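You operate a simulated robot arm through the tools that you are given. There is no shell and no other tool. Be economical: measure what you need, move in short steps, check, and stop when the job is done.

You run a simulated two-armed robot. Do the job below in one go: nothing can be reset, and whatever is moved stays where it is left.

## Task
On the service table, fold the blue cloth in half.

The check looks at the end state, three seconds after you hand in, the way a careful person would. Anything else that was tipped, shoved, dropped, spilled or broken makes it a failure. Flat cloth is picked up by pressing the open fingertips on it (5 to 10 N) and closing them slowly along it; thin cloth reads only 2 to 8 mm in the jaws.

## Robot
Two 7-joint arms with two-finger parallel grippers on one trunk, on a base that drives. Base frame: it is fixed to the floor where the robot stands at the start and does not move with it; the origin is under the middle of the robot, x ahead of it, y to its left, z up. Units: cm, rad, N and s.
The left shoulder is at the start at [7, 13.4, 117.6], the right one opposite. Places, roughly: service table [60, -60, 90]. Payload 1.57 kg a hand.
Tool frame (each hand has its own): the origin (TCP) lies between the finger pads and is the grasp point; the fingertips stand 3 cm ahead of it; z points along the fingers, y is the line along which they close. The gripper opens to 8 cm. The fingers are 1.7 cm wide and 1.2 cm thick; the gripper's body (4 by 8.2 cm) begins 8 cm behind the TCP.
Orientation is told as [roll, pitch, yaw] about the base's x, y, z axes, in that order, counted from this pose: with the fingers straight down and closing along the base's y, the tool's x points along the base's -x, its y along +y and its z along -z.

## Interface
- The arms move only by the tool play_rows. It takes "left_deltas", "right_deltas" or both (then of equal length, played together; a hand with none holds still); each is a list of rows, each an object of numbers (a shift or turn left out is 0, a gripper value left out holds the last): "tx", "ty", "tz": the shift along the tool's x, y, z in cm; "wx", "wy", "wz": the turn, a rotation vector about the tool's x, y, z in rad; "fingers": the opening, from 0 (shut) to 1 (fully open). In form: [{"tx": .., "ty": .., "tz": .., "wx": .., "wy": .., "wz": .., "fingers": ..}, ...]. A call has 1 to 8 rows; each row shifts and turns the commanded pose from where the row before left it, along the tool's axes as they then stand. Rows are played at 5 a second. More than 5 cm and 0.15 rad between two rows, or a gripper value outside its range, and nothing of the call is played. A pose out of reach is approached as far as the arm can. The call stops where the force on the tool passes 40 N (or 10 N more than at its start, if that is more) or the arm is blocked; 0.2 s more then pass. Each finger travels about 15.3 cm/s and halts on what it meets, pressing with about 28 N; the grip force reading is that of the motor and also rises with nothing between the fingers. The clock runs only during rows and for 0.2 s after the last one: add rows that do not move to give the fingers time. It gives the time, the measured TCP pose, the force on the tool (base axes), the opening and the grip force at its end, in the units of the frame above (readings bear some noise), and new pictures: "show" is both (left out), scene, wrist or none (wrist: the cameras of the hands that moved).
- Cameras (640 x 400 px; columns grow to the right, rows downward): "scene" is now at [12.76, 1.47, 138.72]; the picture's right is [0.18, -0.98, 0.00], its down [-0.72, -0.13, -0.69] and it looks along [0.68, 0.12, -0.73] (base axes); focal length 264 px, centre (320, 200). "left" rides on the left gripper at [7.2, 0.7, -12.2] in its tool frame; the picture's right is [-0.09, 1.00, 0.00], its down [-0.84, -0.08, -0.54] and it looks along [-0.54, -0.05, 0.84] (tool axes); focal length 238 px, centre (320, 200). "right" rides on the right gripper at [7.2, -0.7, -12.2] in its tool frame; the picture's right is [0.09, 1.00, 0.00], its down [-0.84, 0.08, -0.54] and it looks along [-0.54, 0.05, 0.84] (tool axes); focal length 238 px, centre (320, 200). There is no depth. A picture from a camera that has moved, and an enlarged one, comes with that camera's place and axes in the base frame and with its lens.
- raise_lower(by): slides the trunk up (or, below 0, down) by that many cm; the arms and the scene camera ride with it, the base frame stays. It gives what a move gives, with no picture.
- roll_base(legs): drives the robot by 1 to 6 legs, each [ahead, left, turn to the left] in cm, cm and rad, along the robot's own axes; the way and the turn of a leg run together, so that a leg with both is an arc; at most 150 cm and 3.142 rad a leg. The arms and the cameras ride along, it lands a little off, and it stops where it bumps. It gives what a move gives, and a new picture of the scene camera.
- turn_head(pan, tilt): turns the head with the scene camera to pan (to the left, within 1.501 rad either way) and tilt (down, from -0.506 to 1.204), counted from straight ahead of the robot. It gives what a move gives, and a new picture of the scene camera.
- close_up(camera, box): a new picture of the part [left, top, right, bottom] of that camera's present view, enlarged. It takes no simulated time.
- hand_in(): hands the job in; it is judged then, once.

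Go step by step. Nothing tells you exact positions but the pictures and the camera data: compare them with the known pose of the tool, close in by small moves and look again before you grip or let go. The budget is 120 turns and 170 pictures, counting those below and the enlarged ones. Unless the task says otherwise, let go and move clear before handing in, and close with one line.

The tools are called after "Emit:" by a JSON object that holds its "name" and its "arguments". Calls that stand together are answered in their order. play_rows: Moves the arms, as the interface text tells. Its arguments: {"type":"object","properties":{"left_deltas":{"type":"array"},"right_deltas":{"type":"array"},"show":{"type":"string","enum":["both","scene","wrist","none"]}},"required":[]} The other tools are called the same way: raise_lower (by) slides the trunk up or down; roll_base (legs) drives the base; turn_head (pan, tilt) turns the head that bears the scene camera; close_up (camera, box) takes an enlarged picture of a part of a camera's view; hand_in () hands the job in.

At the start:

```text
clock: 0.0
left_eef_pos: [47.84, 24.12, 108.89]
left_tcp_rot: [0.0, 0.001, 0.001]
left_contact_force: [-0.4, -0.1, -0.3]
left_gripper_width: 8.01
left_grasp_force: 0.1
right_eef_pos: [42.4, -21.78, 110.44]
right_tcp_rot: [-0.001, 0.0, -0.001]
right_contact_force: [-0.4, -0.6, -0.2]
right_gripper_width: 8.0
right_grasp_force: 0.2
trunk travel left (down, up): [-75.0, 19.0]
robot x, y, heading: [0.32, -0.13, 0.002]
head pan, tilt: [0.176, 0.813]
```

scene: 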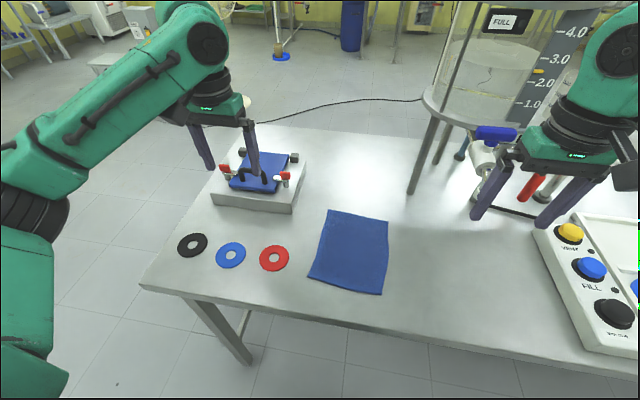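
right: 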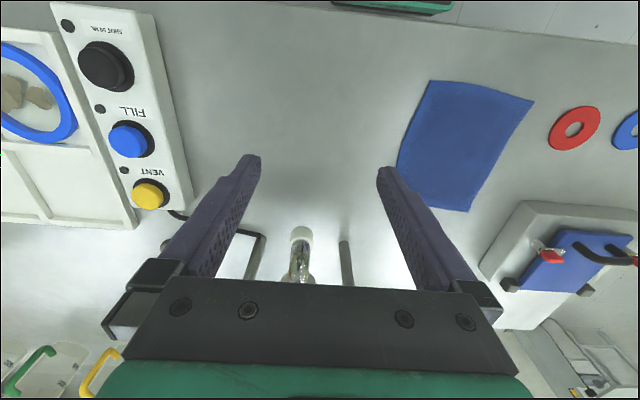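
left: 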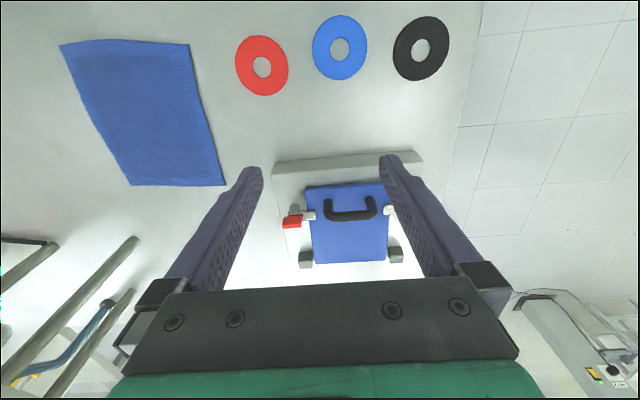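

I see a blue cloth on the table ahead, about x 40–63, y −9 to 9. The service table is said to lie at about [60, −60], so I'll look to the right before choosing.

Emit:
{"name": "turn_head", "arguments": {"pan": -0.8, "tilt": 0.6}}

```text
clock: 1.2
left_eef_pos: [47.91, 24.15, 108.8]
left_tcp_rot: [0.0, 0.0, 0.004]
left_contact_force: [0.1, 0.7, -0.2]
left_gripper_width: 8.01
left_grasp_force: 0.0
right_eef_pos: [42.44, -21.74, 110.39]
right_tcp_rot: [0.0, -0.001, 0.0]
right_contact_force: [-0.8, 0.0, 0.6]
right_gripper_width: 8.01
right_grasp_force: 0.0
trunk travel left (down, up): [-75.0, 19.0]
robot x, y, heading: [-0.52, -0.15, 0.001]
head pan, tilt: [-0.799, 0.6]
camera scene: at [11.05, -6.26, 140.52], right [-0.72, -0.7, 0.0], down [-0.39, 0.4, -0.82], along [0.58, -0.59, -0.57], focal length 264 px, centre (320, 200)
```

scene: 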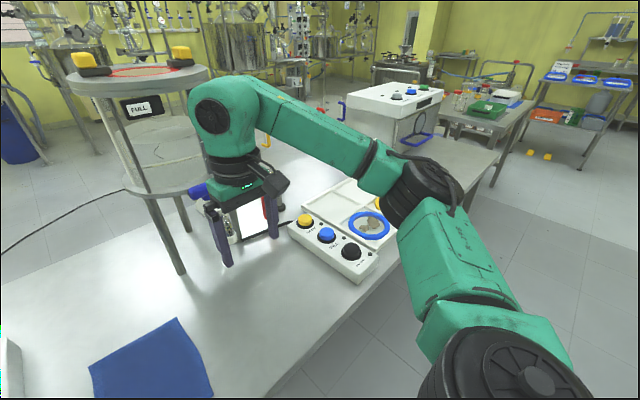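

The table runs on to the right, and this is the only blue cloth, so it is the target. I'll fold its near edge over to the far edge with both hands, so I turn the head back and bring both hands over the near corners.

Emit:
{"name": "turn_head", "arguments": {"pan": 0.0, "tilt": 0.95}}

Emit:
{"name": "play_rows", "arguments": {"left_deltas": [{"tx": 1.5, "ty": -4}, {"tx": 1.5, "ty": -4}, {"tx": 1.5, "ty": -4}, {"tx": 1, "ty": -3}, {"tz": 4}, {"tz": 3}, {}, {}], "right_deltas": [{"ty": 4}, {"ty": 4}, {"ty": 4}, {"ty": 1.5}, {"tz": 4}, {"tz": 4}, {}, {}]}}

```text
clock: 2.4
left_eef_pos: [47.87, 24.19, 108.82]
left_tcp_rot: [-0.002, 0.002, 0.002]
left_contact_force: [-0.3, -0.1, -0.7]
left_gripper_width: 7.99
left_grasp_force: 0.0
right_eef_pos: [42.42, -21.73, 110.62]
right_tcp_rot: [-0.001, 0.002, 0.001]
right_contact_force: [0.1, -0.3, 0.7]
right_gripper_width: 8.04
right_grasp_force: 0.1
trunk travel left (down, up): [-75.0, 19.0]
robot x, y, heading: [0.06, 0.3, -0.001]
head pan, tilt: [0.0, 0.949]
camera scene: at [12.16, 0.06, 137.68], right [0.0, -1.0, 0.0], down [-0.81, 0.0, -0.58], along [0.58, 0.0, -0.81], focal length 264 px, centre (320, 200)
```

scene: 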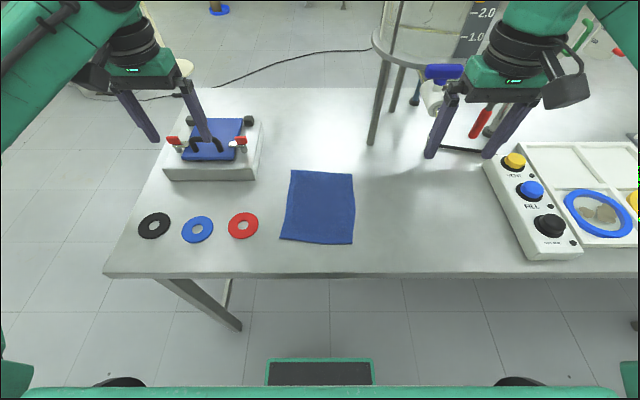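

```text
clock: 4.2
left_eef_pos: [42.4, 9.29, 101.75]
left_tcp_rot: [0.0, -0.001, 0.002]
left_contact_force: [0.2, -0.3, 0.8]
left_gripper_width: 8.01
left_grasp_force: 0.1
right_eef_pos: [42.51, -8.19, 102.38]
right_tcp_rot: [-0.001, 0.001, 0.0]
right_contact_force: [0.4, 0.3, 0.2]
right_gripper_width: 8.02
right_grasp_force: 0.0
trunk travel left (down, up): [-75.0, 19.0]
robot x, y, heading: [-0.32, -0.45, 0.002]
head pan, tilt: [0.0, 0.949]
camera scene: at [12.18, 0.09, 137.68], right [0.0, -1.0, 0.0], down [-0.81, 0.0, -0.58], along [0.58, 0.0, -0.81], focal length 264 px, centre (320, 200)
camera right: at [35.35, -8.93, 114.56], right [-0.09, 1.0, 0.0], down [0.84, 0.08, 0.54], along [0.54, 0.05, -0.84], focal length 238 px, centre (320, 200)
camera left: at [35.16, 10.07, 114.0], right [0.09, 1.0, 0.0], down [0.84, -0.08, 0.54], along [0.54, -0.05, -0.84], focal length 238 px, centre (320, 200)
```

scene: 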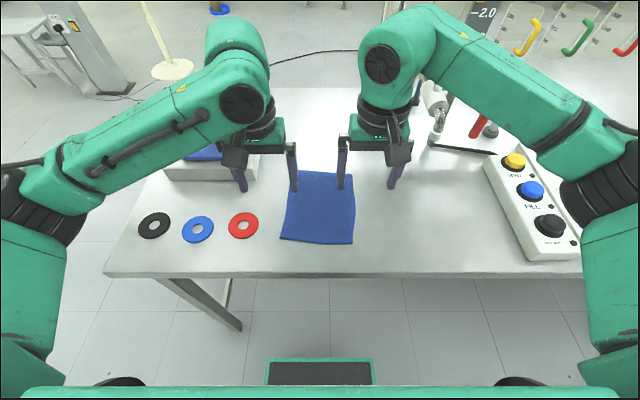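
right: 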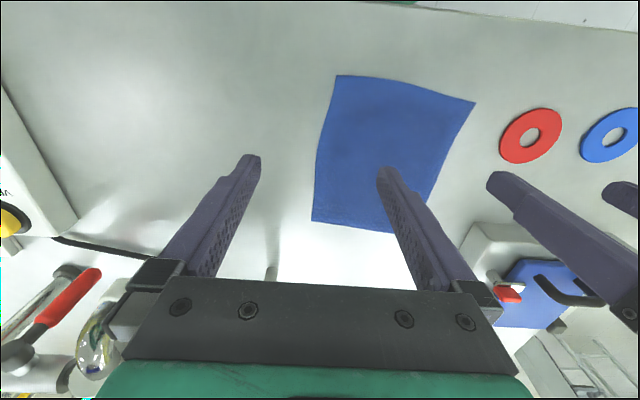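
left: 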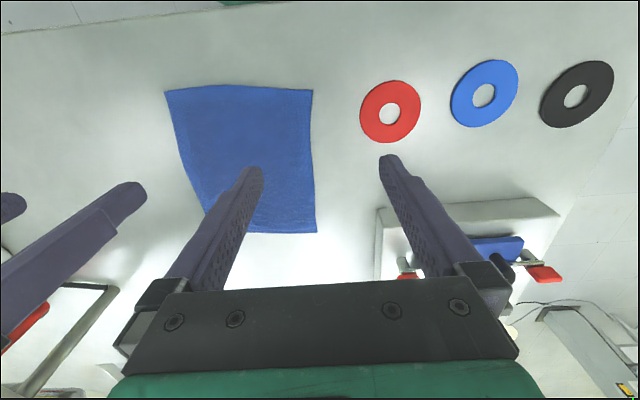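

The hands are on either side of the cloth's near half. The scene camera puts the near edge at about x 40–41.5 and the wrist cameras at about 38–40, so I'll go lower to settle it.

Emit:
{"name": "play_rows", "arguments": {"left_deltas": [{"ty": -1, "tz": 4, "tx": 1, "fingers": 0.35}, {"ty": -0.8, "tz": 4}, {"tz": 3.5}, {}, {}], "right_deltas": [{"ty": 1, "tz": 4, "tx": 1, "fingers": 0.35}, {"ty": 0.8, "tz": 4}, {"tz": 4}, {}, {}]}}

```text
clock: 5.4
left_eef_pos: [41.08, 7.23, 90.15]
left_tcp_rot: [-0.002, 0.0, 0.002]
left_contact_force: [-0.3, 0.7, -0.9]
left_gripper_width: 2.81
left_grasp_force: 0.1
right_eef_pos: [41.63, -6.59, 90.38]
right_tcp_rot: [0.001, -0.002, 0.0]
right_contact_force: [-0.8, -0.1, 0.0]
right_gripper_width: 2.79
right_grasp_force: 0.1
trunk travel left (down, up): [-75.0, 19.0]
robot x, y, heading: [-0.11, -0.31, 0.002]
head pan, tilt: [0.0, 0.949]
camera scene: at [12.18, 0.08, 137.68], right [0.0, -1.0, 0.0], down [-0.81, 0.0, -0.58], along [0.58, 0.0, -0.81], focal length 264 px, centre (320, 200)
camera right: at [34.39, -7.28, 102.57], right [-0.09, 1.0, 0.0], down [0.84, 0.08, 0.54], along [0.54, 0.05, -0.84], focal length 238 px, centre (320, 200)
camera left: at [33.84, 8.01, 102.35], right [0.09, 1.0, 0.0], down [0.84, -0.08, 0.54], along [0.54, -0.05, -0.84], focal length 238 px, centre (320, 200)
```

scene: 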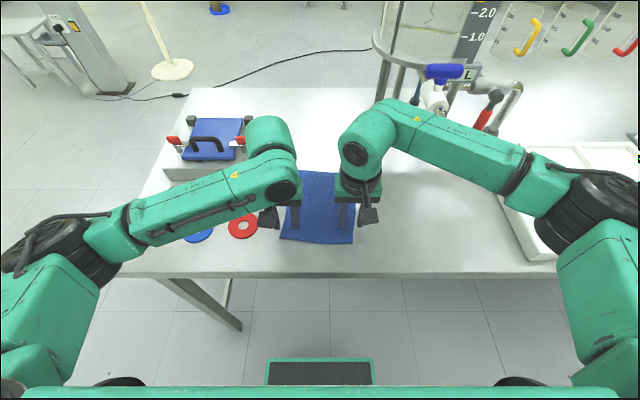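
right: 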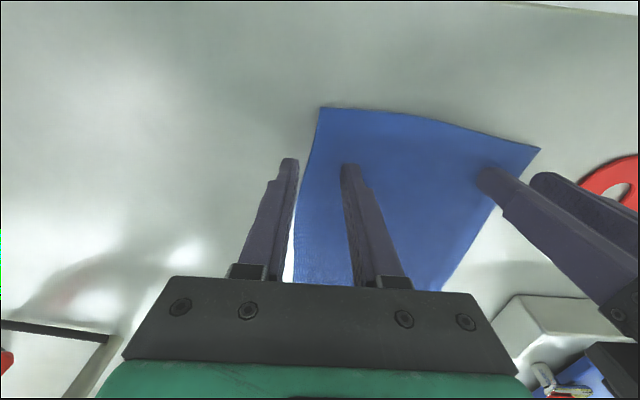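
left: 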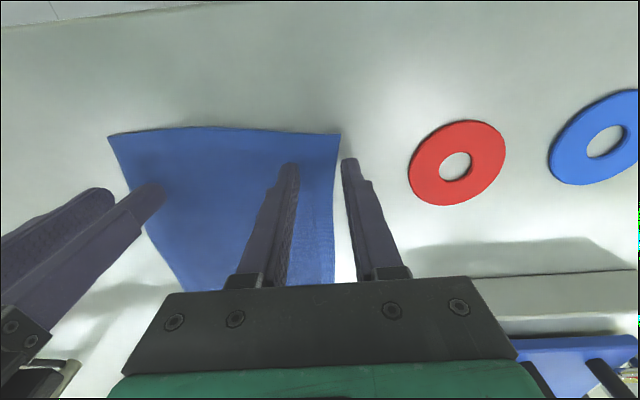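

Triangulating the ring and the cloth from two heights puts the surface at about z 86.5. That places the near corners at about (38.9, 8.9) and (37.5, −7.0), and the far edge at x≈58. I'll shift the hands over the near corners.

Emit:
{"name": "play_rows", "arguments": {"left_deltas": [{"tz": -1.5}, {"tx": 1.2, "ty": -0.3, "fingers": 0.28}, {}, {}], "right_deltas": [{"tz": -1.5}, {"tx": 2.9, "ty": 1.4, "fingers": 0.28}, {}, {}]}}

```text
clock: 6.4
left_eef_pos: [40.04, 7.06, 91.73]
left_tcp_rot: [-0.003, 0.001, 0.001]
left_contact_force: [-0.8, 0.0, 0.7]
left_gripper_width: 2.27
left_grasp_force: 0.0
right_eef_pos: [38.51, -5.32, 92.05]
right_tcp_rot: [0.002, -0.001, -0.001]
right_contact_force: [0.8, 0.1, -0.3]
right_gripper_width: 2.25
right_grasp_force: 0.0
trunk travel left (down, up): [-75.0, 19.0]
robot x, y, heading: [0.22, -0.2, 0.0]
head pan, tilt: [0.0, 0.949]
camera scene: at [12.16, 0.06, 137.68], right [0.0, -1.0, 0.0], down [-0.81, 0.0, -0.58], along [0.58, 0.0, -0.81], focal length 264 px, centre (320, 200)
camera right: at [31.32, -5.98, 104.18], right [-0.09, 1.0, 0.0], down [0.84, 0.08, 0.54], along [0.54, 0.05, -0.84], focal length 238 px, centre (320, 200)
camera left: at [32.8, 7.79, 103.89], right [0.09, 1.0, 0.0], down [0.84, -0.08, 0.54], along [0.54, -0.05, -0.84], focal length 238 px, centre (320, 200)
```

scene: 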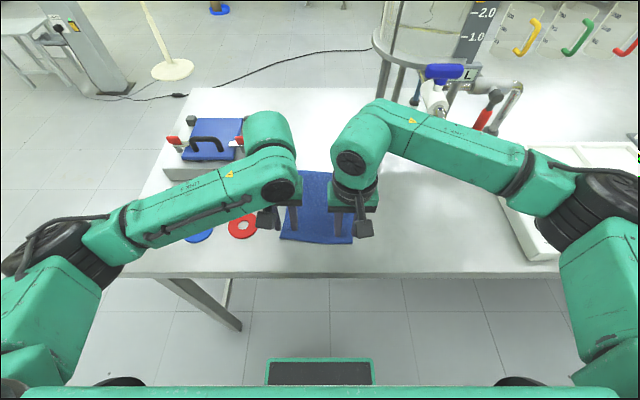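
right: 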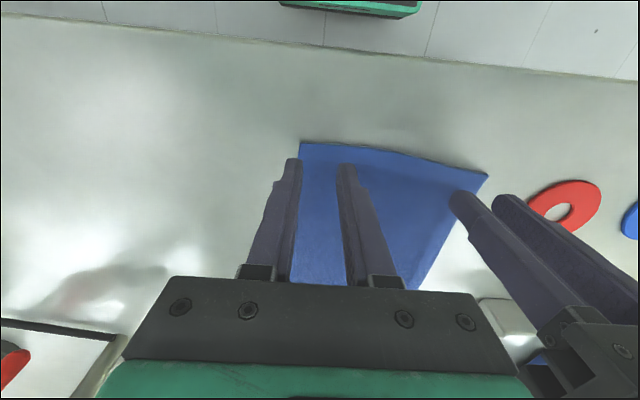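
left: 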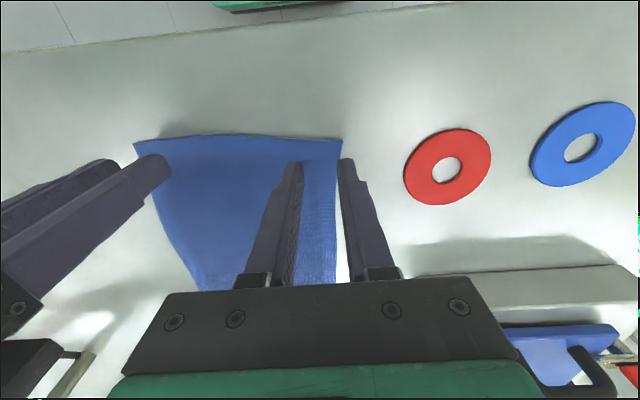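

The fingers are just above the near corners, with the outer fingers at the cloth's edge. I'll bring them slightly inward and go down towards contact.

Emit:
{"name": "play_rows", "arguments": {"left_deltas": [{"ty": -0.3, "fingers": 0.23}, {"tz": 1}, {"tz": 0.7}, {}], "right_deltas": [{"ty": 0.25, "fingers": 0.23}, {"tz": 1}, {"tz": 1}, {}], "show": "wrist"}}

```text
clock: 7.4
left_eef_pos: [40.24, 6.75, 90.01]
left_tcp_rot: [0.001, -0.001, 0.001]
left_contact_force: [-0.3, -0.4, -0.4]
left_gripper_width: 1.87
left_grasp_force: 0.1
right_eef_pos: [38.38, -4.89, 89.93]
right_tcp_rot: [0.001, 0.0, 0.0]
right_contact_force: [-0.1, 0.9, -0.3]
right_gripper_width: 1.81
right_grasp_force: 0.1
trunk travel left (down, up): [-75.0, 19.0]
robot x, y, heading: [0.21, 0.05, 0.001]
head pan, tilt: [0.0, 0.949]
camera right: at [31.37, -5.58, 102.14], right [-0.09, 1.0, 0.0], down [0.84, 0.08, 0.54], along [0.54, 0.05, -0.84], focal length 238 px, centre (320, 200)
camera left: at [32.95, 7.51, 102.2], right [0.09, 1.0, 0.0], down [0.84, -0.08, 0.54], along [0.54, -0.05, -0.84], focal length 238 px, centre (320, 200)
```

right: 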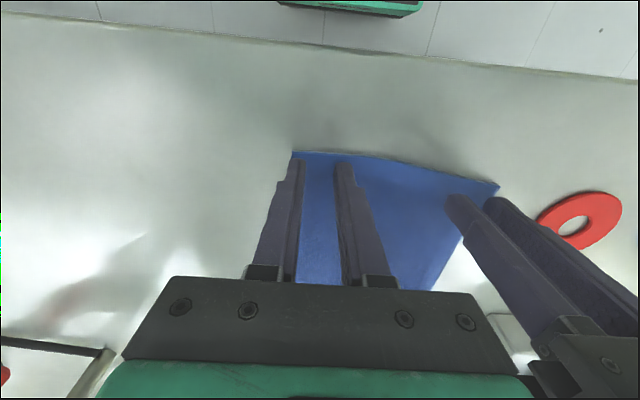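
left: 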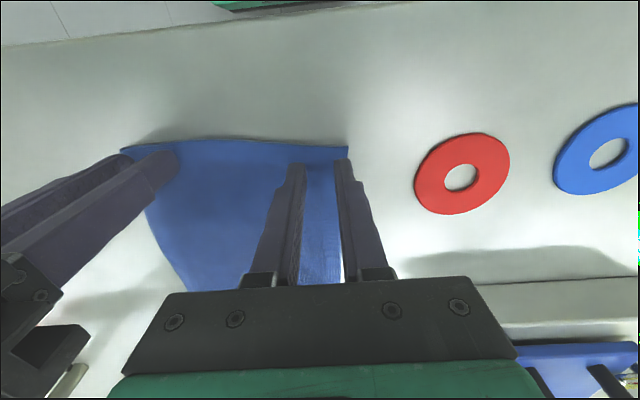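

The tips are just short of the cloth and well placed inside the corners. Next I press down gently.

Emit:
{"name": "play_rows", "arguments": {"left_deltas": [{"tz": 0.2}, {"tz": 0.2}, {}], "right_deltas": [{"tz": 0.2}, {"tz": 0.2}, {}], "show": "none"}}

```text
clock: 8.2
left_eef_pos: [40.18, 6.81, 89.68]
left_tcp_rot: [0.001, -0.001, 0.004]
left_contact_force: [-1.1, 0.0, 0.1]
left_gripper_width: 1.85
left_grasp_force: 0.0
right_eef_pos: [38.41, -4.83, 89.67]
right_tcp_rot: [0.0, 0.0, -0.001]
right_contact_force: [-0.3, -0.9, 0.3]
right_gripper_width: 1.85
right_grasp_force: 0.0
trunk travel left (down, up): [-75.0, 19.0]
robot x, y, heading: [0.35, 0.2, 0.004]
head pan, tilt: [0.0, 0.949]
```

Emit:
{"name": "play_rows", "arguments": {"left_deltas": [{"tz": 0.2}, {"tz": 0.2}, {}], "right_deltas": [{"tz": 0.2}, {"tz": 0.2}, {}], "show": "none"}}

```text
clock: 9.0
left_eef_pos: [40.21, 6.76, 89.46]
left_tcp_rot: [0.001, -0.002, 0.002]
left_contact_force: [0.7, 0.9, 5.4]
left_gripper_width: 1.84
left_grasp_force: 0.0
right_eef_pos: [38.54, -4.76, 89.35]
right_tcp_rot: [0.001, -0.003, 0.0]
right_contact_force: [1.3, -0.4, 7.6]
right_gripper_width: 1.81
right_grasp_force: 0.1
trunk travel left (down, up): [-75.0, 19.0]
robot x, y, heading: [-0.31, 0.69, 0.002]
head pan, tilt: [0.0, 0.949]
```

Both hands now press with 5–8 N, so the surface is at z≈86.4. I'll close the fingers slowly along the cloth.

Emit:
{"name": "play_rows", "arguments": {"left_deltas": [{"fingers": 0.19, "tz": 0.05}, {"fingers": 0.15}, {"fingers": 0.11}, {"fingers": 0.07}, {"fingers": 0.03}, {"fingers": 0}, {}, {}], "right_deltas": [{"fingers": 0.19}, {"fingers": 0.15}, {"fingers": 0.11}, {"fingers": 0.07}, {"fingers": 0.03}, {"fingers": 0}, {}, {}], "show": "wrist"}}

```text
clock: 10.8
left_eef_pos: [40.14, 6.59, 89.36]
left_tcp_rot: [0.0, -0.003, 0.002]
left_contact_force: [0.5, -1.6, 12.5]
left_gripper_width: 0.34
left_grasp_force: 24.5
right_eef_pos: [38.34, -4.81, 89.34]
right_tcp_rot: [-0.001, -0.002, 0.0]
right_contact_force: [-0.4, 1.0, 5.2]
right_gripper_width: 0.02
right_grasp_force: 21.2
trunk travel left (down, up): [-75.0, 19.0]
robot x, y, heading: [-0.06, -0.12, 0.002]
head pan, tilt: [0.0, 0.949]
camera right: at [31.17, -5.44, 101.49], right [-0.09, 1.0, 0.0], down [0.84, 0.08, 0.54], along [0.54, 0.05, -0.84], focal length 238 px, centre (320, 200)
camera left: at [32.84, 7.45, 101.5], right [0.09, 1.0, 0.0], down [0.84, -0.08, 0.54], along [0.54, -0.05, -0.84], focal length 238 px, centre (320, 200)
```

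right: 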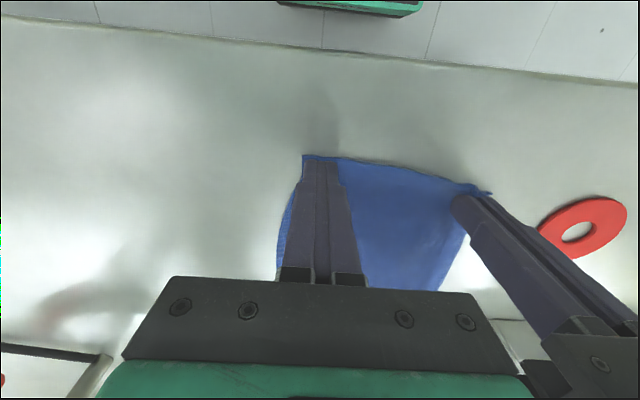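
left: 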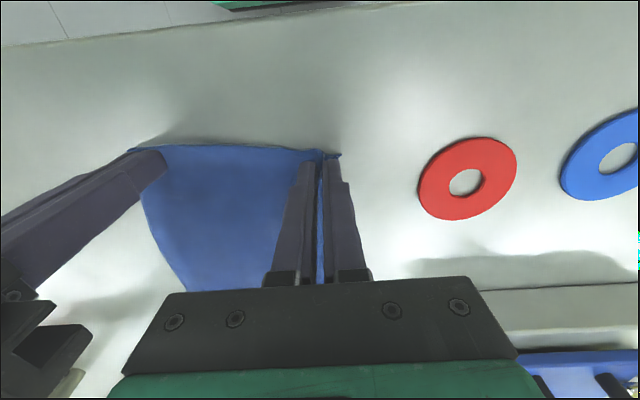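

The left hand holds a ridge of cloth (3.4 mm), but the right one slipped (0.2 mm). I'll reopen the right hand, press a little more and close again.

Emit:
{"name": "play_rows", "arguments": {"right_deltas": [{"tz": -0.6}, {"fingers": 0.28, "ty": 0.2}, {}, {"tz": 0.4}, {"tz": 0.3}, {}], "show": "wrist"}}

```text
clock: 12.2
left_eef_pos: [40.03, 6.69, 89.24]
left_tcp_rot: [0.0, -0.001, 0.002]
left_contact_force: [0.6, -0.3, 13.2]
left_gripper_width: 0.34
left_grasp_force: 24.1
right_eef_pos: [38.47, -4.59, 89.22]
right_tcp_rot: [0.002, -0.003, 0.0]
right_contact_force: [2.1, 2.3, 9.4]
right_gripper_width: 2.22
right_grasp_force: 0.0
trunk travel left (down, up): [-75.0, 19.0]
robot x, y, heading: [0.04, 0.35, -0.001]
head pan, tilt: [0.0, 0.949]
camera right: at [31.16, -5.24, 101.47], right [-0.09, 1.0, 0.0], down [0.83, 0.08, 0.54], along [0.54, 0.05, -0.84], focal length 238 px, centre (320, 200)
```

right: 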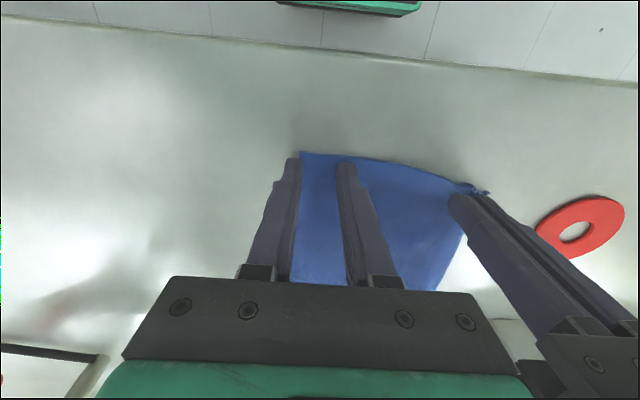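

The right outer finger sits right on the cloth's side edge. I'll lift a little, move 0.4 cm inward with a narrower opening, and press again.

Emit:
{"name": "play_rows", "arguments": {"right_deltas": [{"tz": -0.7}, {"ty": 0.4, "tx": -0.2, "fingers": 0.22}, {}, {"tz": 0.4}, {"tz": 0.35}, {}]}}

```text
clock: 13.6
left_eef_pos: [39.99, 6.6, 89.5]
left_tcp_rot: [-0.001, -0.002, 0.002]
left_contact_force: [2.1, -0.5, 11.6]
left_gripper_width: 0.34
left_grasp_force: 24.9
right_eef_pos: [38.5, -4.13, 89.2]
right_tcp_rot: [0.002, -0.005, 0.0]
right_contact_force: [0.6, -0.3, 16.9]
right_gripper_width: 1.78
right_grasp_force: 0.1
trunk travel left (down, up): [-75.0, 19.0]
robot x, y, heading: [-0.4, 0.21, 0.006]
head pan, tilt: [0.0, 0.949]
camera scene: at [11.85, 0.04, 137.73], right [0.0, -1.0, 0.0], down [-0.81, 0.0, -0.58], along [0.58, 0.0, -0.81], focal length 264 px, centre (320, 200)
camera right: at [31.31, -4.89, 101.44], right [-0.09, 1.0, 0.0], down [0.83, 0.08, 0.55], along [0.54, 0.05, -0.84], focal length 238 px, centre (320, 200)
```

scene: 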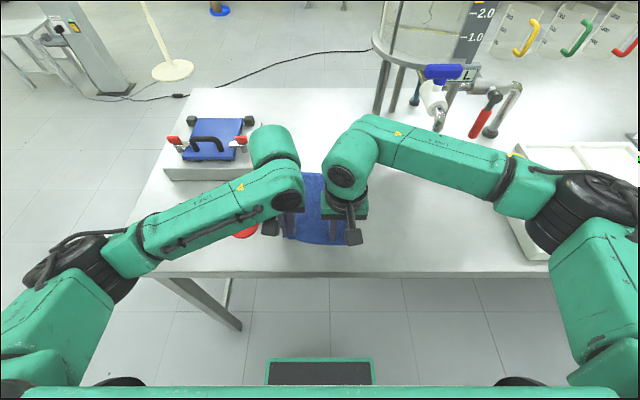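
right: 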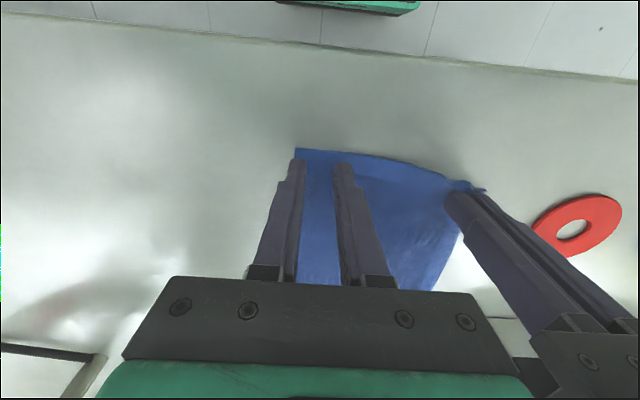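

The right fingers are now on the cloth. The press is a bit strong at 17 N, so I'll ease off slightly and close.

Emit:
{"name": "play_rows", "arguments": {"right_deltas": [{"tz": -0.1}, {"fingers": 0.18}, {"fingers": 0.14}, {"fingers": 0.1}, {"fingers": 0.06}, {"fingers": 0.02}, {"fingers": 0}, {}], "show": "wrist"}}

```text
clock: 15.4
left_eef_pos: [39.95, 6.75, 89.38]
left_tcp_rot: [0.0, -0.002, 0.002]
left_contact_force: [1.4, -3.6, 9.2]
left_gripper_width: 0.33
left_grasp_force: 24.4
right_eef_pos: [38.44, -4.19, 89.3]
right_tcp_rot: [0.002, -0.004, 0.0]
right_contact_force: [0.6, 1.7, 18.9]
right_gripper_width: 0.04
right_grasp_force: 21.7
trunk travel left (down, up): [-75.0, 19.0]
robot x, y, heading: [-0.1, -0.19, -0.002]
head pan, tilt: [0.0, 0.949]
camera right: at [31.22, -4.85, 101.44], right [-0.09, 1.0, 0.0], down [0.84, 0.08, 0.54], along [0.54, 0.05, -0.84], focal length 238 px, centre (320, 200)
```

right: 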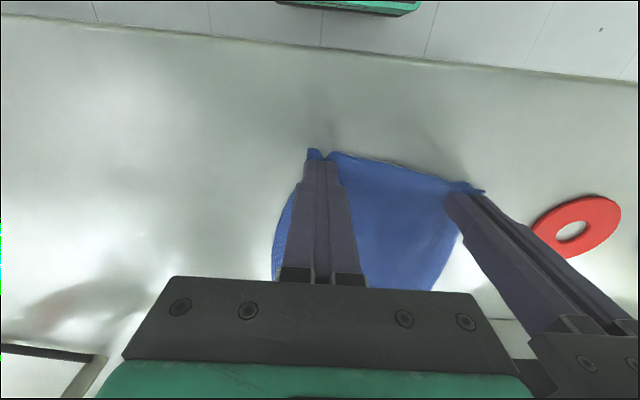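

The right jaws read only 0.4 mm, though a crease shows at the corner. I'll take a close look after a tiny lift.

Emit:
{"name": "play_rows", "arguments": {"right_deltas": [{"tz": -0.7}, {"tz": -0.6}, {}], "show": "wrist"}}

Emit:
{"name": "close_up", "arguments": {"camera": "right", "box": [240, 110, 500, 270]}}

```text
clock: 16.2
left_eef_pos: [40.09, 6.59, 89.43]
left_tcp_rot: [0.001, -0.002, 0.001]
left_contact_force: [-3.6, 0.0, 14.4]
left_gripper_width: 0.33
left_grasp_force: 24.4
right_eef_pos: [38.43, -4.43, 90.5]
right_tcp_rot: [0.0, -0.001, 0.002]
right_contact_force: [-0.1, 0.0, -0.9]
right_gripper_width: 0.01
right_grasp_force: 21.7
trunk travel left (down, up): [-75.0, 19.0]
robot x, y, heading: [0.09, -0.33, -0.003]
head pan, tilt: [0.0, 0.949]
camera right: at [31.24, -4.97, 102.64], right [-0.09, 1.0, 0.0], down [0.84, 0.08, 0.54], along [0.54, 0.05, -0.84], focal length 238 px, centre (320, 200)
```

right: 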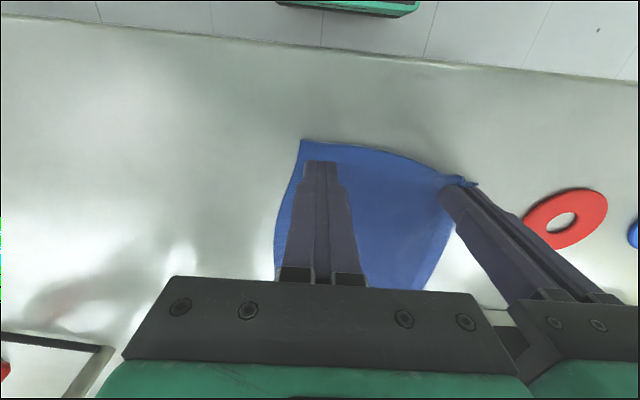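

```text
2.46 times, centred on (370, 190) of right
camera zoom: at [31.24, -4.97, 102.64], right [-0.09, 1.0, 0.0], down [0.84, 0.08, 0.54], along [0.54, 0.05, -0.84], focal length 587 px, centre (197, 225)
```

zoom: 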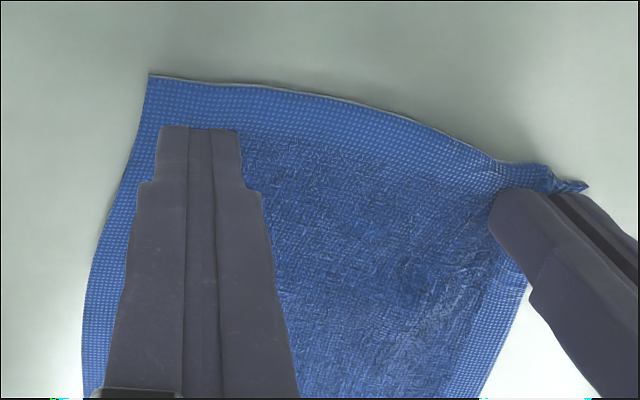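

It slipped: the cloth's right edge has been drawn in to about y −6, so my outer finger was on the rim. I'll go further in, to y≈−3.7, and press again.

Emit:
{"name": "play_rows", "arguments": {"right_deltas": [{"ty": 0.6, "fingers": 0.28}, {}, {"tz": 0.6}, {"tz": 0.5}, {"tz": 0.15}, {}], "show": "wrist"}}

```text
clock: 17.6
left_eef_pos: [39.94, 6.66, 89.28]
left_tcp_rot: [0.0, -0.001, 0.003]
left_contact_force: [-0.5, 0.9, 10.9]
left_gripper_width: 0.33
left_grasp_force: 24.6
right_eef_pos: [38.61, -3.65, 89.31]
right_tcp_rot: [0.001, -0.005, 0.002]
right_contact_force: [-0.6, -0.2, 9.8]
right_gripper_width: 2.23
right_grasp_force: 0.0
trunk travel left (down, up): [-75.0, 19.0]
robot x, y, heading: [-0.01, -0.14, 0.004]
head pan, tilt: [0.0, 0.949]
camera right: at [31.36, -4.34, 101.48], right [-0.09, 1.0, 0.0], down [0.84, 0.08, 0.54], along [0.54, 0.05, -0.84], focal length 238 px, centre (320, 200)
```

right: 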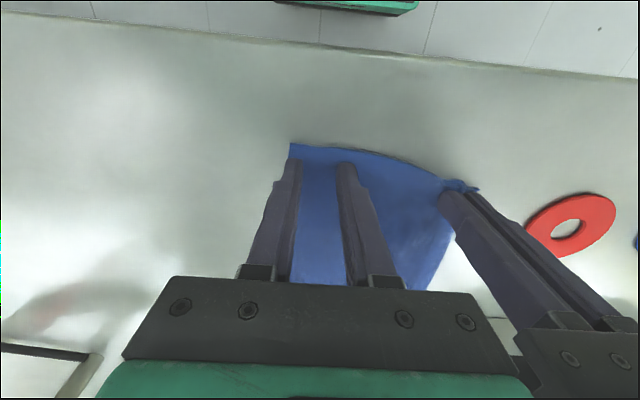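

Both tips are on the cloth at about 10 N. I'll close more slowly.

Emit:
{"name": "play_rows", "arguments": {"right_deltas": [{"fingers": 0.25}, {"fingers": 0.22}, {"fingers": 0.19}, {"fingers": 0.16}, {"fingers": 0.13}, {"fingers": 0.1}, {"fingers": 0.08}], "show": "wrist"}}

Emit:
{"name": "close_up", "arguments": {"camera": "right", "box": [240, 110, 500, 270]}}

```text
clock: 19.2
left_eef_pos: [39.99, 6.73, 89.36]
left_tcp_rot: [-0.001, -0.001, 0.0]
left_contact_force: [-0.6, -2.8, 10.1]
left_gripper_width: 0.34
left_grasp_force: 24.0
right_eef_pos: [38.55, -3.57, 89.28]
right_tcp_rot: [0.001, -0.003, 0.0]
right_contact_force: [0.7, 2.1, 11.4]
right_gripper_width: 0.83
right_grasp_force: 0.9
trunk travel left (down, up): [-75.0, 19.0]
robot x, y, heading: [-0.09, 0.03, 0.001]
head pan, tilt: [0.0, 0.949]
camera right: at [31.36, -4.3, 101.47], right [-0.09, 1.0, 0.0], down [0.84, 0.08, 0.54], along [0.54, 0.05, -0.84], focal length 238 px, centre (320, 200)
```

right: 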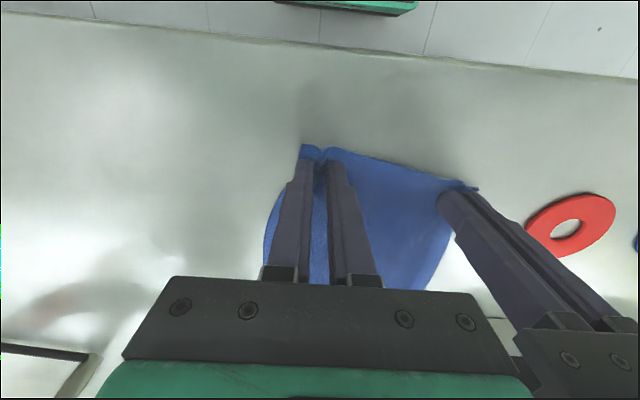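

```text
2.46 times, centred on (370, 190) of right
camera zoom: at [31.36, -4.3, 101.47], right [-0.09, 1.0, 0.0], down [0.84, 0.08, 0.54], along [0.54, 0.05, -0.84], focal length 587 px, centre (197, 225)
```

zoom: 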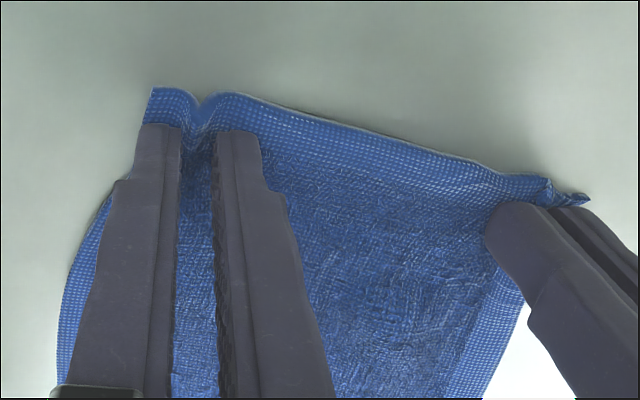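

A ridge is rising between the fingers, so I'll finish closing.

Emit:
{"name": "play_rows", "arguments": {"right_deltas": [{"fingers": 0.06}, {"fingers": 0.04}, {"fingers": 0.02}, {"fingers": 0}, {}, {}], "show": "wrist"}}

```text
clock: 20.6
left_eef_pos: [39.96, 6.63, 89.39]
left_tcp_rot: [-0.002, -0.002, 0.0]
left_contact_force: [-1.0, -5.8, 11.6]
left_gripper_width: 0.35
left_grasp_force: 24.3
right_eef_pos: [38.65, -3.58, 89.35]
right_tcp_rot: [0.003, -0.003, -0.001]
right_contact_force: [1.0, 6.2, 11.5]
right_gripper_width: 0.34
right_grasp_force: 24.7
trunk travel left (down, up): [-75.0, 19.0]
robot x, y, heading: [-0.07, -0.13, -0.001]
head pan, tilt: [0.0, 0.949]
camera right: at [31.36, -4.28, 101.47], right [-0.09, 1.0, 0.0], down [0.84, 0.08, 0.54], along [0.54, 0.05, -0.84], focal length 238 px, centre (320, 200)
```

right: 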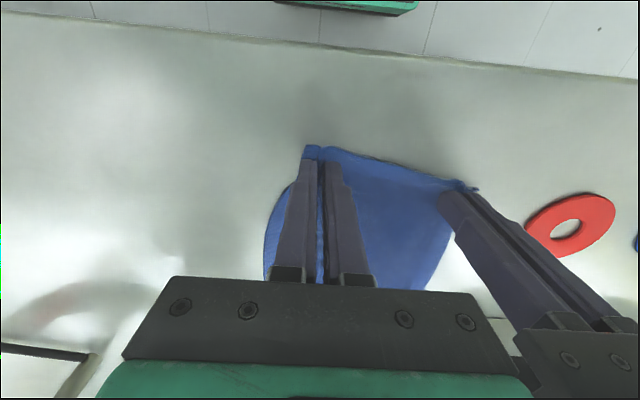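

Both hands hold the cloth (3.4 mm each). I'll lift and arc towards the far edge, going halfway first.

Emit:
{"name": "play_rows", "arguments": {"left_deltas": [{"tz": -1}, {"tz": -1.5, "tx": -0.5}, {"tz": -1.5, "tx": -1}, {"tz": -1.5, "tx": -1.5}, {"tz": -1, "tx": -1.5, "ty": -0.2}, {"tz": -0.7, "tx": -2, "ty": -0.2}, {"tz": -0.3, "tx": -2, "ty": -0.2}, {}], "right_deltas": [{"tz": -1}, {"tz": -1.5, "tx": -0.5}, {"tz": -1.5, "tx": -1}, {"tz": -1.5, "tx": -1.5}, {"tz": -1, "tx": -1.5, "ty": -0.2}, {"tz": -0.7, "tx": -2, "ty": -0.2}, {"tz": -0.3, "tx": -2, "ty": -0.2}, {}]}}

```text
clock: 22.4
left_eef_pos: [48.68, 6.28, 96.85]
left_tcp_rot: [-0.002, 0.0, 0.0]
left_contact_force: [-1.0, -8.1, 1.1]
left_gripper_width: 0.31
left_grasp_force: 23.5
right_eef_pos: [46.99, -4.11, 96.85]
right_tcp_rot: [0.002, 0.0, 0.0]
right_contact_force: [0.8, 8.4, 0.0]
right_gripper_width: 0.36
right_grasp_force: 24.9
trunk travel left (down, up): [-75.0, 19.0]
robot x, y, heading: [-0.0, 0.18, -0.003]
head pan, tilt: [0.0, 0.949]
camera scene: at [12.08, 0.07, 137.69], right [0.0, -1.0, 0.0], down [-0.81, 0.0, -0.58], along [0.58, 0.0, -0.81], focal length 264 px, centre (320, 200)
camera right: at [39.87, -4.84, 109.02], right [-0.09, 1.0, 0.0], down [0.84, 0.08, 0.54], along [0.54, 0.05, -0.84], focal length 238 px, centre (320, 200)
camera left: at [41.49, 7.03, 109.01], right [0.09, 1.0, 0.0], down [0.84, -0.08, 0.54], along [0.54, -0.05, -0.84], focal length 238 px, centre (320, 200)
```

scene: 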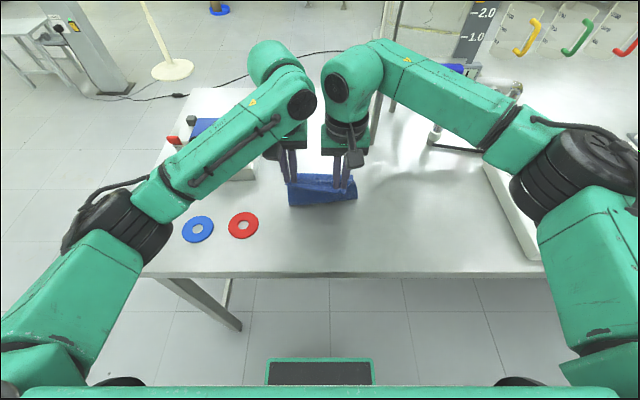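
right: 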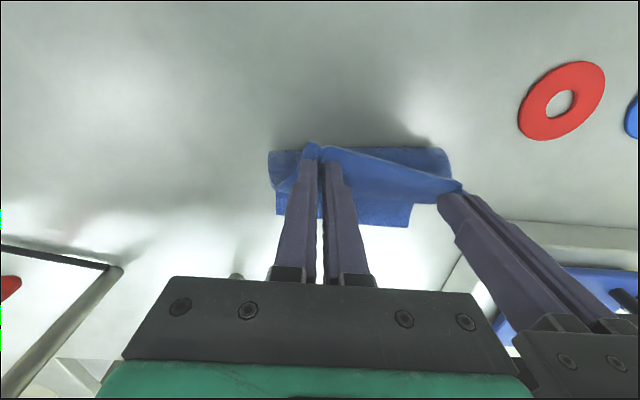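
left: 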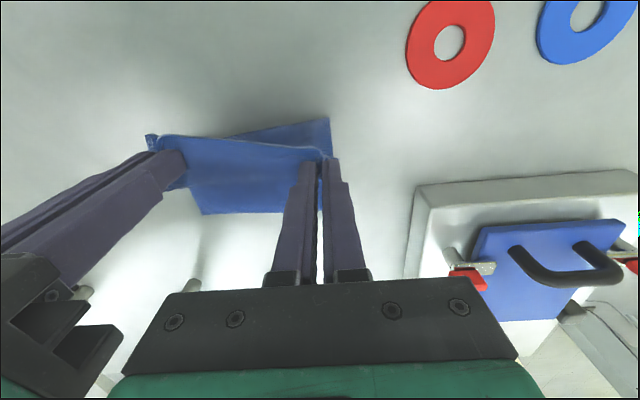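

The fold is forming well, and the far edge has stayed at x≈57–58. I'll continue the arc down to it.

Emit:
{"name": "play_rows", "arguments": {"left_deltas": [{"tz": 0.3, "tx": -2, "ty": -0.2}, {"tz": 1, "tx": -2, "ty": -0.2}, {"tz": 1.3, "tx": -2, "ty": -0.2}, {"tz": 1.3, "tx": -1.5, "ty": -0.1}, {"tz": 1.2, "tx": -1}, {"tz": 0.7, "tx": -0.5}, {}, {}], "right_deltas": [{"tz": 0.3, "tx": -2, "ty": -0.2}, {"tz": 1, "tx": -2, "ty": -0.2}, {"tz": 1.3, "tx": -2, "ty": -0.2}, {"tz": 1.3, "tx": -1.5, "ty": -0.1}, {"tz": 1.2, "tx": -1}, {"tz": 0.7, "tx": -0.5}, {}, {}]}}

```text
clock: 24.2
left_eef_pos: [57.76, 5.33, 91.14]
left_tcp_rot: [-0.001, 0.0, 0.002]
left_contact_force: [-0.7, -2.1, -0.8]
left_gripper_width: 0.31
left_grasp_force: 24.0
right_eef_pos: [56.16, -4.72, 90.76]
right_tcp_rot: [-0.001, 0.0, 0.0]
right_contact_force: [-0.1, 2.3, 0.8]
right_gripper_width: 0.33
right_grasp_force: 24.0
trunk travel left (down, up): [-75.0, 19.0]
robot x, y, heading: [0.25, -0.02, -0.001]
head pan, tilt: [0.0, 0.949]
camera scene: at [12.16, 0.07, 137.68], right [0.0, -1.0, 0.0], down [-0.81, 0.0, -0.58], along [0.58, 0.0, -0.81], focal length 264 px, centre (320, 200)
camera right: at [49.08, -5.39, 103.04], right [-0.09, 1.0, 0.0], down [0.84, 0.08, 0.54], along [0.54, 0.05, -0.84], focal length 238 px, centre (320, 200)
camera left: at [50.6, 6.07, 103.27], right [0.09, 1.0, 0.0], down [0.84, -0.08, 0.54], along [0.54, -0.05, -0.84], focal length 238 px, centre (320, 200)
```

scene: 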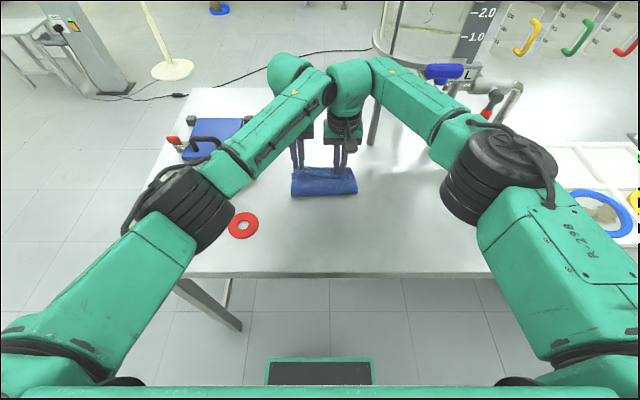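
right: 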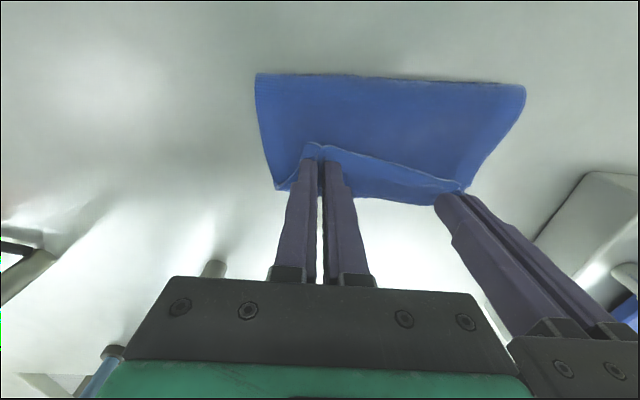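
left: 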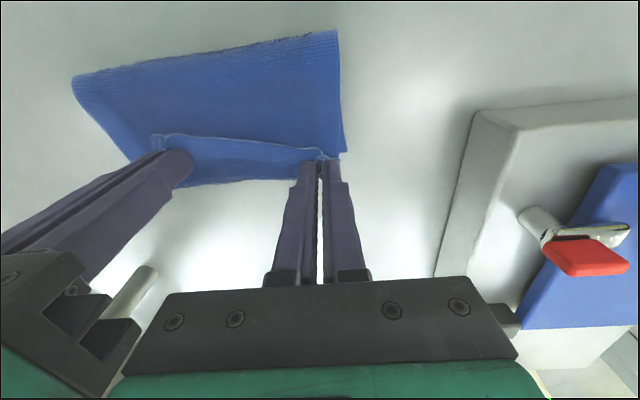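

The near edge now lies near the far edge. It still sits a little short, so I'll go a bit further and lower it until it touches.

Emit:
{"name": "play_rows", "arguments": {"left_deltas": [{"tx": -0.7, "tz": 0.4}, {"tx": -0.7, "tz": 0.5}, {"tz": 0.4}, {}], "right_deltas": [{"tx": -0.7, "tz": 0.3}, {"tx": -0.7, "tz": 0.4}, {"tz": 0.3}, {}], "show": "wrist"}}

```text
clock: 25.2
left_eef_pos: [59.14, 5.37, 89.85]
left_tcp_rot: [-0.003, -0.003, 0.002]
left_contact_force: [1.3, -10.2, 9.5]
left_gripper_width: 0.3
left_grasp_force: 24.3
right_eef_pos: [57.55, -5.09, 90.04]
right_tcp_rot: [0.004, -0.003, -0.004]
right_contact_force: [1.6, 10.5, 5.1]
right_gripper_width: 0.35
right_grasp_force: 24.1
trunk travel left (down, up): [-75.0, 19.0]
robot x, y, heading: [0.26, -0.12, 0.002]
head pan, tilt: [0.0, 0.949]
camera right: at [50.4, -5.7, 102.15], right [-0.09, 1.0, 0.0], down [0.84, 0.07, 0.54], along [0.54, 0.05, -0.84], focal length 238 px, centre (320, 200)
camera left: at [51.9, 6.15, 102.02], right [0.09, 1.0, 0.0], down [0.83, -0.08, 0.55], along [0.54, -0.05, -0.84], focal length 238 px, centre (320, 200)
```

right: 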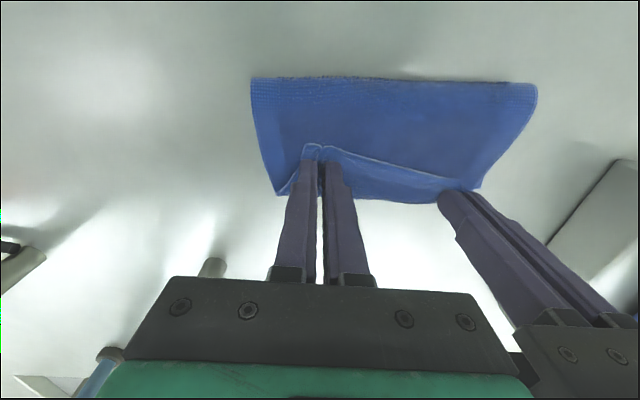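
left: 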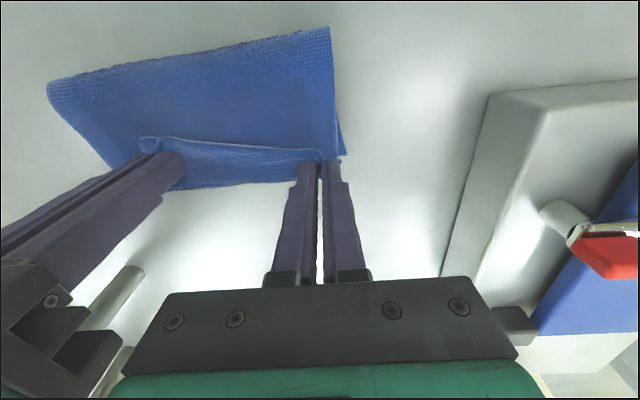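

The hands are in light contact with the far end. I'll ease the sideways tension, open slowly and lift clear to inspect.

Emit:
{"name": "play_rows", "arguments": {"left_deltas": [{"ty": -0.2}, {"fingers": 0.08}, {"fingers": 0.16}, {"tz": -0.5}, {"tz": -2}, {"tz": -4}, {"tz": -4, "ty": 2}, {"ty": 4}], "right_deltas": [{"ty": 0.2}, {"fingers": 0.08}, {"fingers": 0.16}, {"tz": -0.5}, {"tz": -2}, {"tz": -4}, {"tz": -4, "tx": 2}, {"ty": -3, "tx": 3}]}}

```text
clock: 27.0
left_eef_pos: [59.2, 11.34, 100.41]
left_tcp_rot: [-0.001, -0.001, 0.0]
left_contact_force: [-0.6, -0.4, 0.3]
left_gripper_width: 1.27
left_grasp_force: 0.1
right_eef_pos: [52.43, -7.57, 100.26]
right_tcp_rot: [-0.001, 0.0, -0.001]
right_contact_force: [1.1, -0.4, 0.1]
right_gripper_width: 1.28
right_grasp_force: 0.1
trunk travel left (down, up): [-75.0, 19.0]
robot x, y, heading: [-0.4, 0.1, 0.002]
head pan, tilt: [0.0, 0.949]
camera scene: at [12.14, -0.01, 137.68], right [0.0, -1.0, 0.0], down [-0.81, 0.0, -0.58], along [0.58, 0.0, -0.81], focal length 264 px, centre (320, 200)
camera right: at [45.3, -8.24, 112.48], right [-0.09, 1.0, 0.0], down [0.84, 0.08, 0.54], along [0.54, 0.05, -0.84], focal length 238 px, centre (320, 200)
camera left: at [51.99, 12.12, 112.58], right [0.09, 1.0, 0.0], down [0.84, -0.08, 0.54], along [0.54, -0.05, -0.84], focal length 238 px, centre (320, 200)
```

scene: 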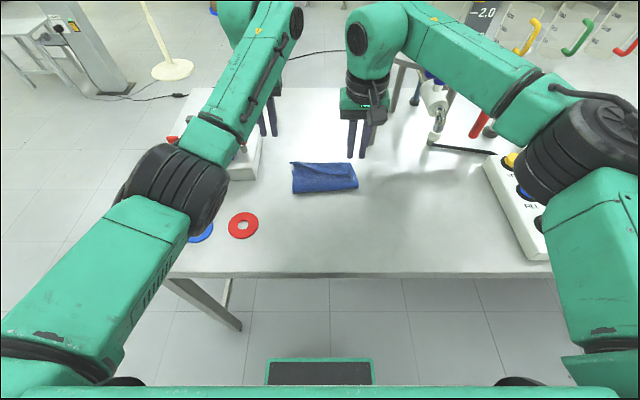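
right: 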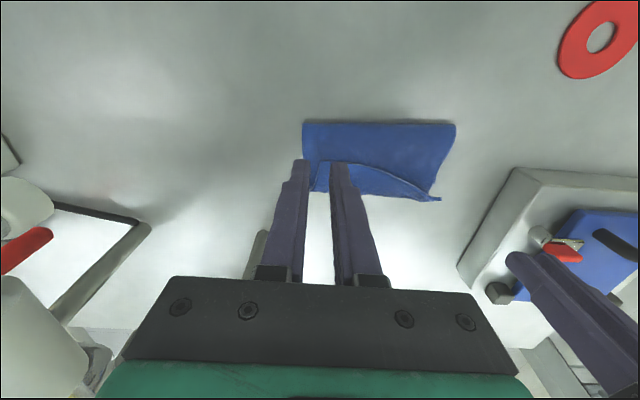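
left: 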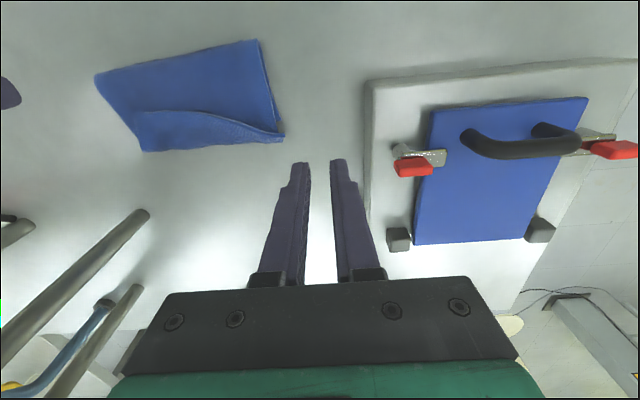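

The hands are released and the cloth looks folded. I'll take close looks at the top edge.

Emit:
{"name": "close_up", "arguments": {"camera": "left", "box": [70, 20, 310, 170]}}

Emit:
{"name": "close_up", "arguments": {"camera": "scene", "box": [270, 140, 380, 210]}}

```text
2.67 times, centred on (190, 95) of left
camera zoom: at [51.99, 12.12, 112.58], right [0.09, 1.0, 0.0], down [0.84, -0.08, 0.54], along [0.54, -0.05, -0.84], focal length 636 px, centre (667, 480)
```

zoom: 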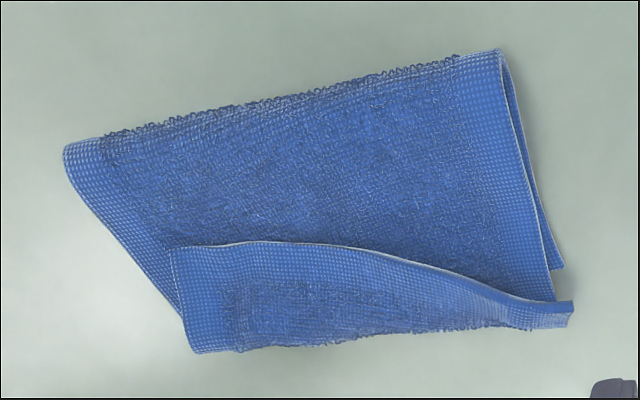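

```text
5.71 times, centred on (325, 175) of scene
camera zoom: at [12.14, -0.01, 137.68], right [0.0, -1.0, 0.0], down [-0.81, 0.0, -0.58], along [0.58, 0.0, -0.81], focal length 1510 px, centre (291, 343)
```

zoom: 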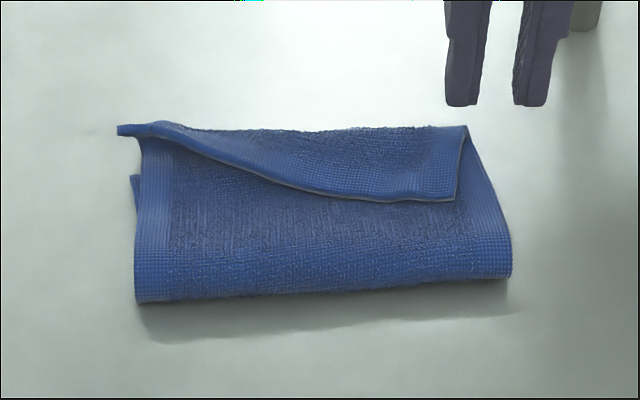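

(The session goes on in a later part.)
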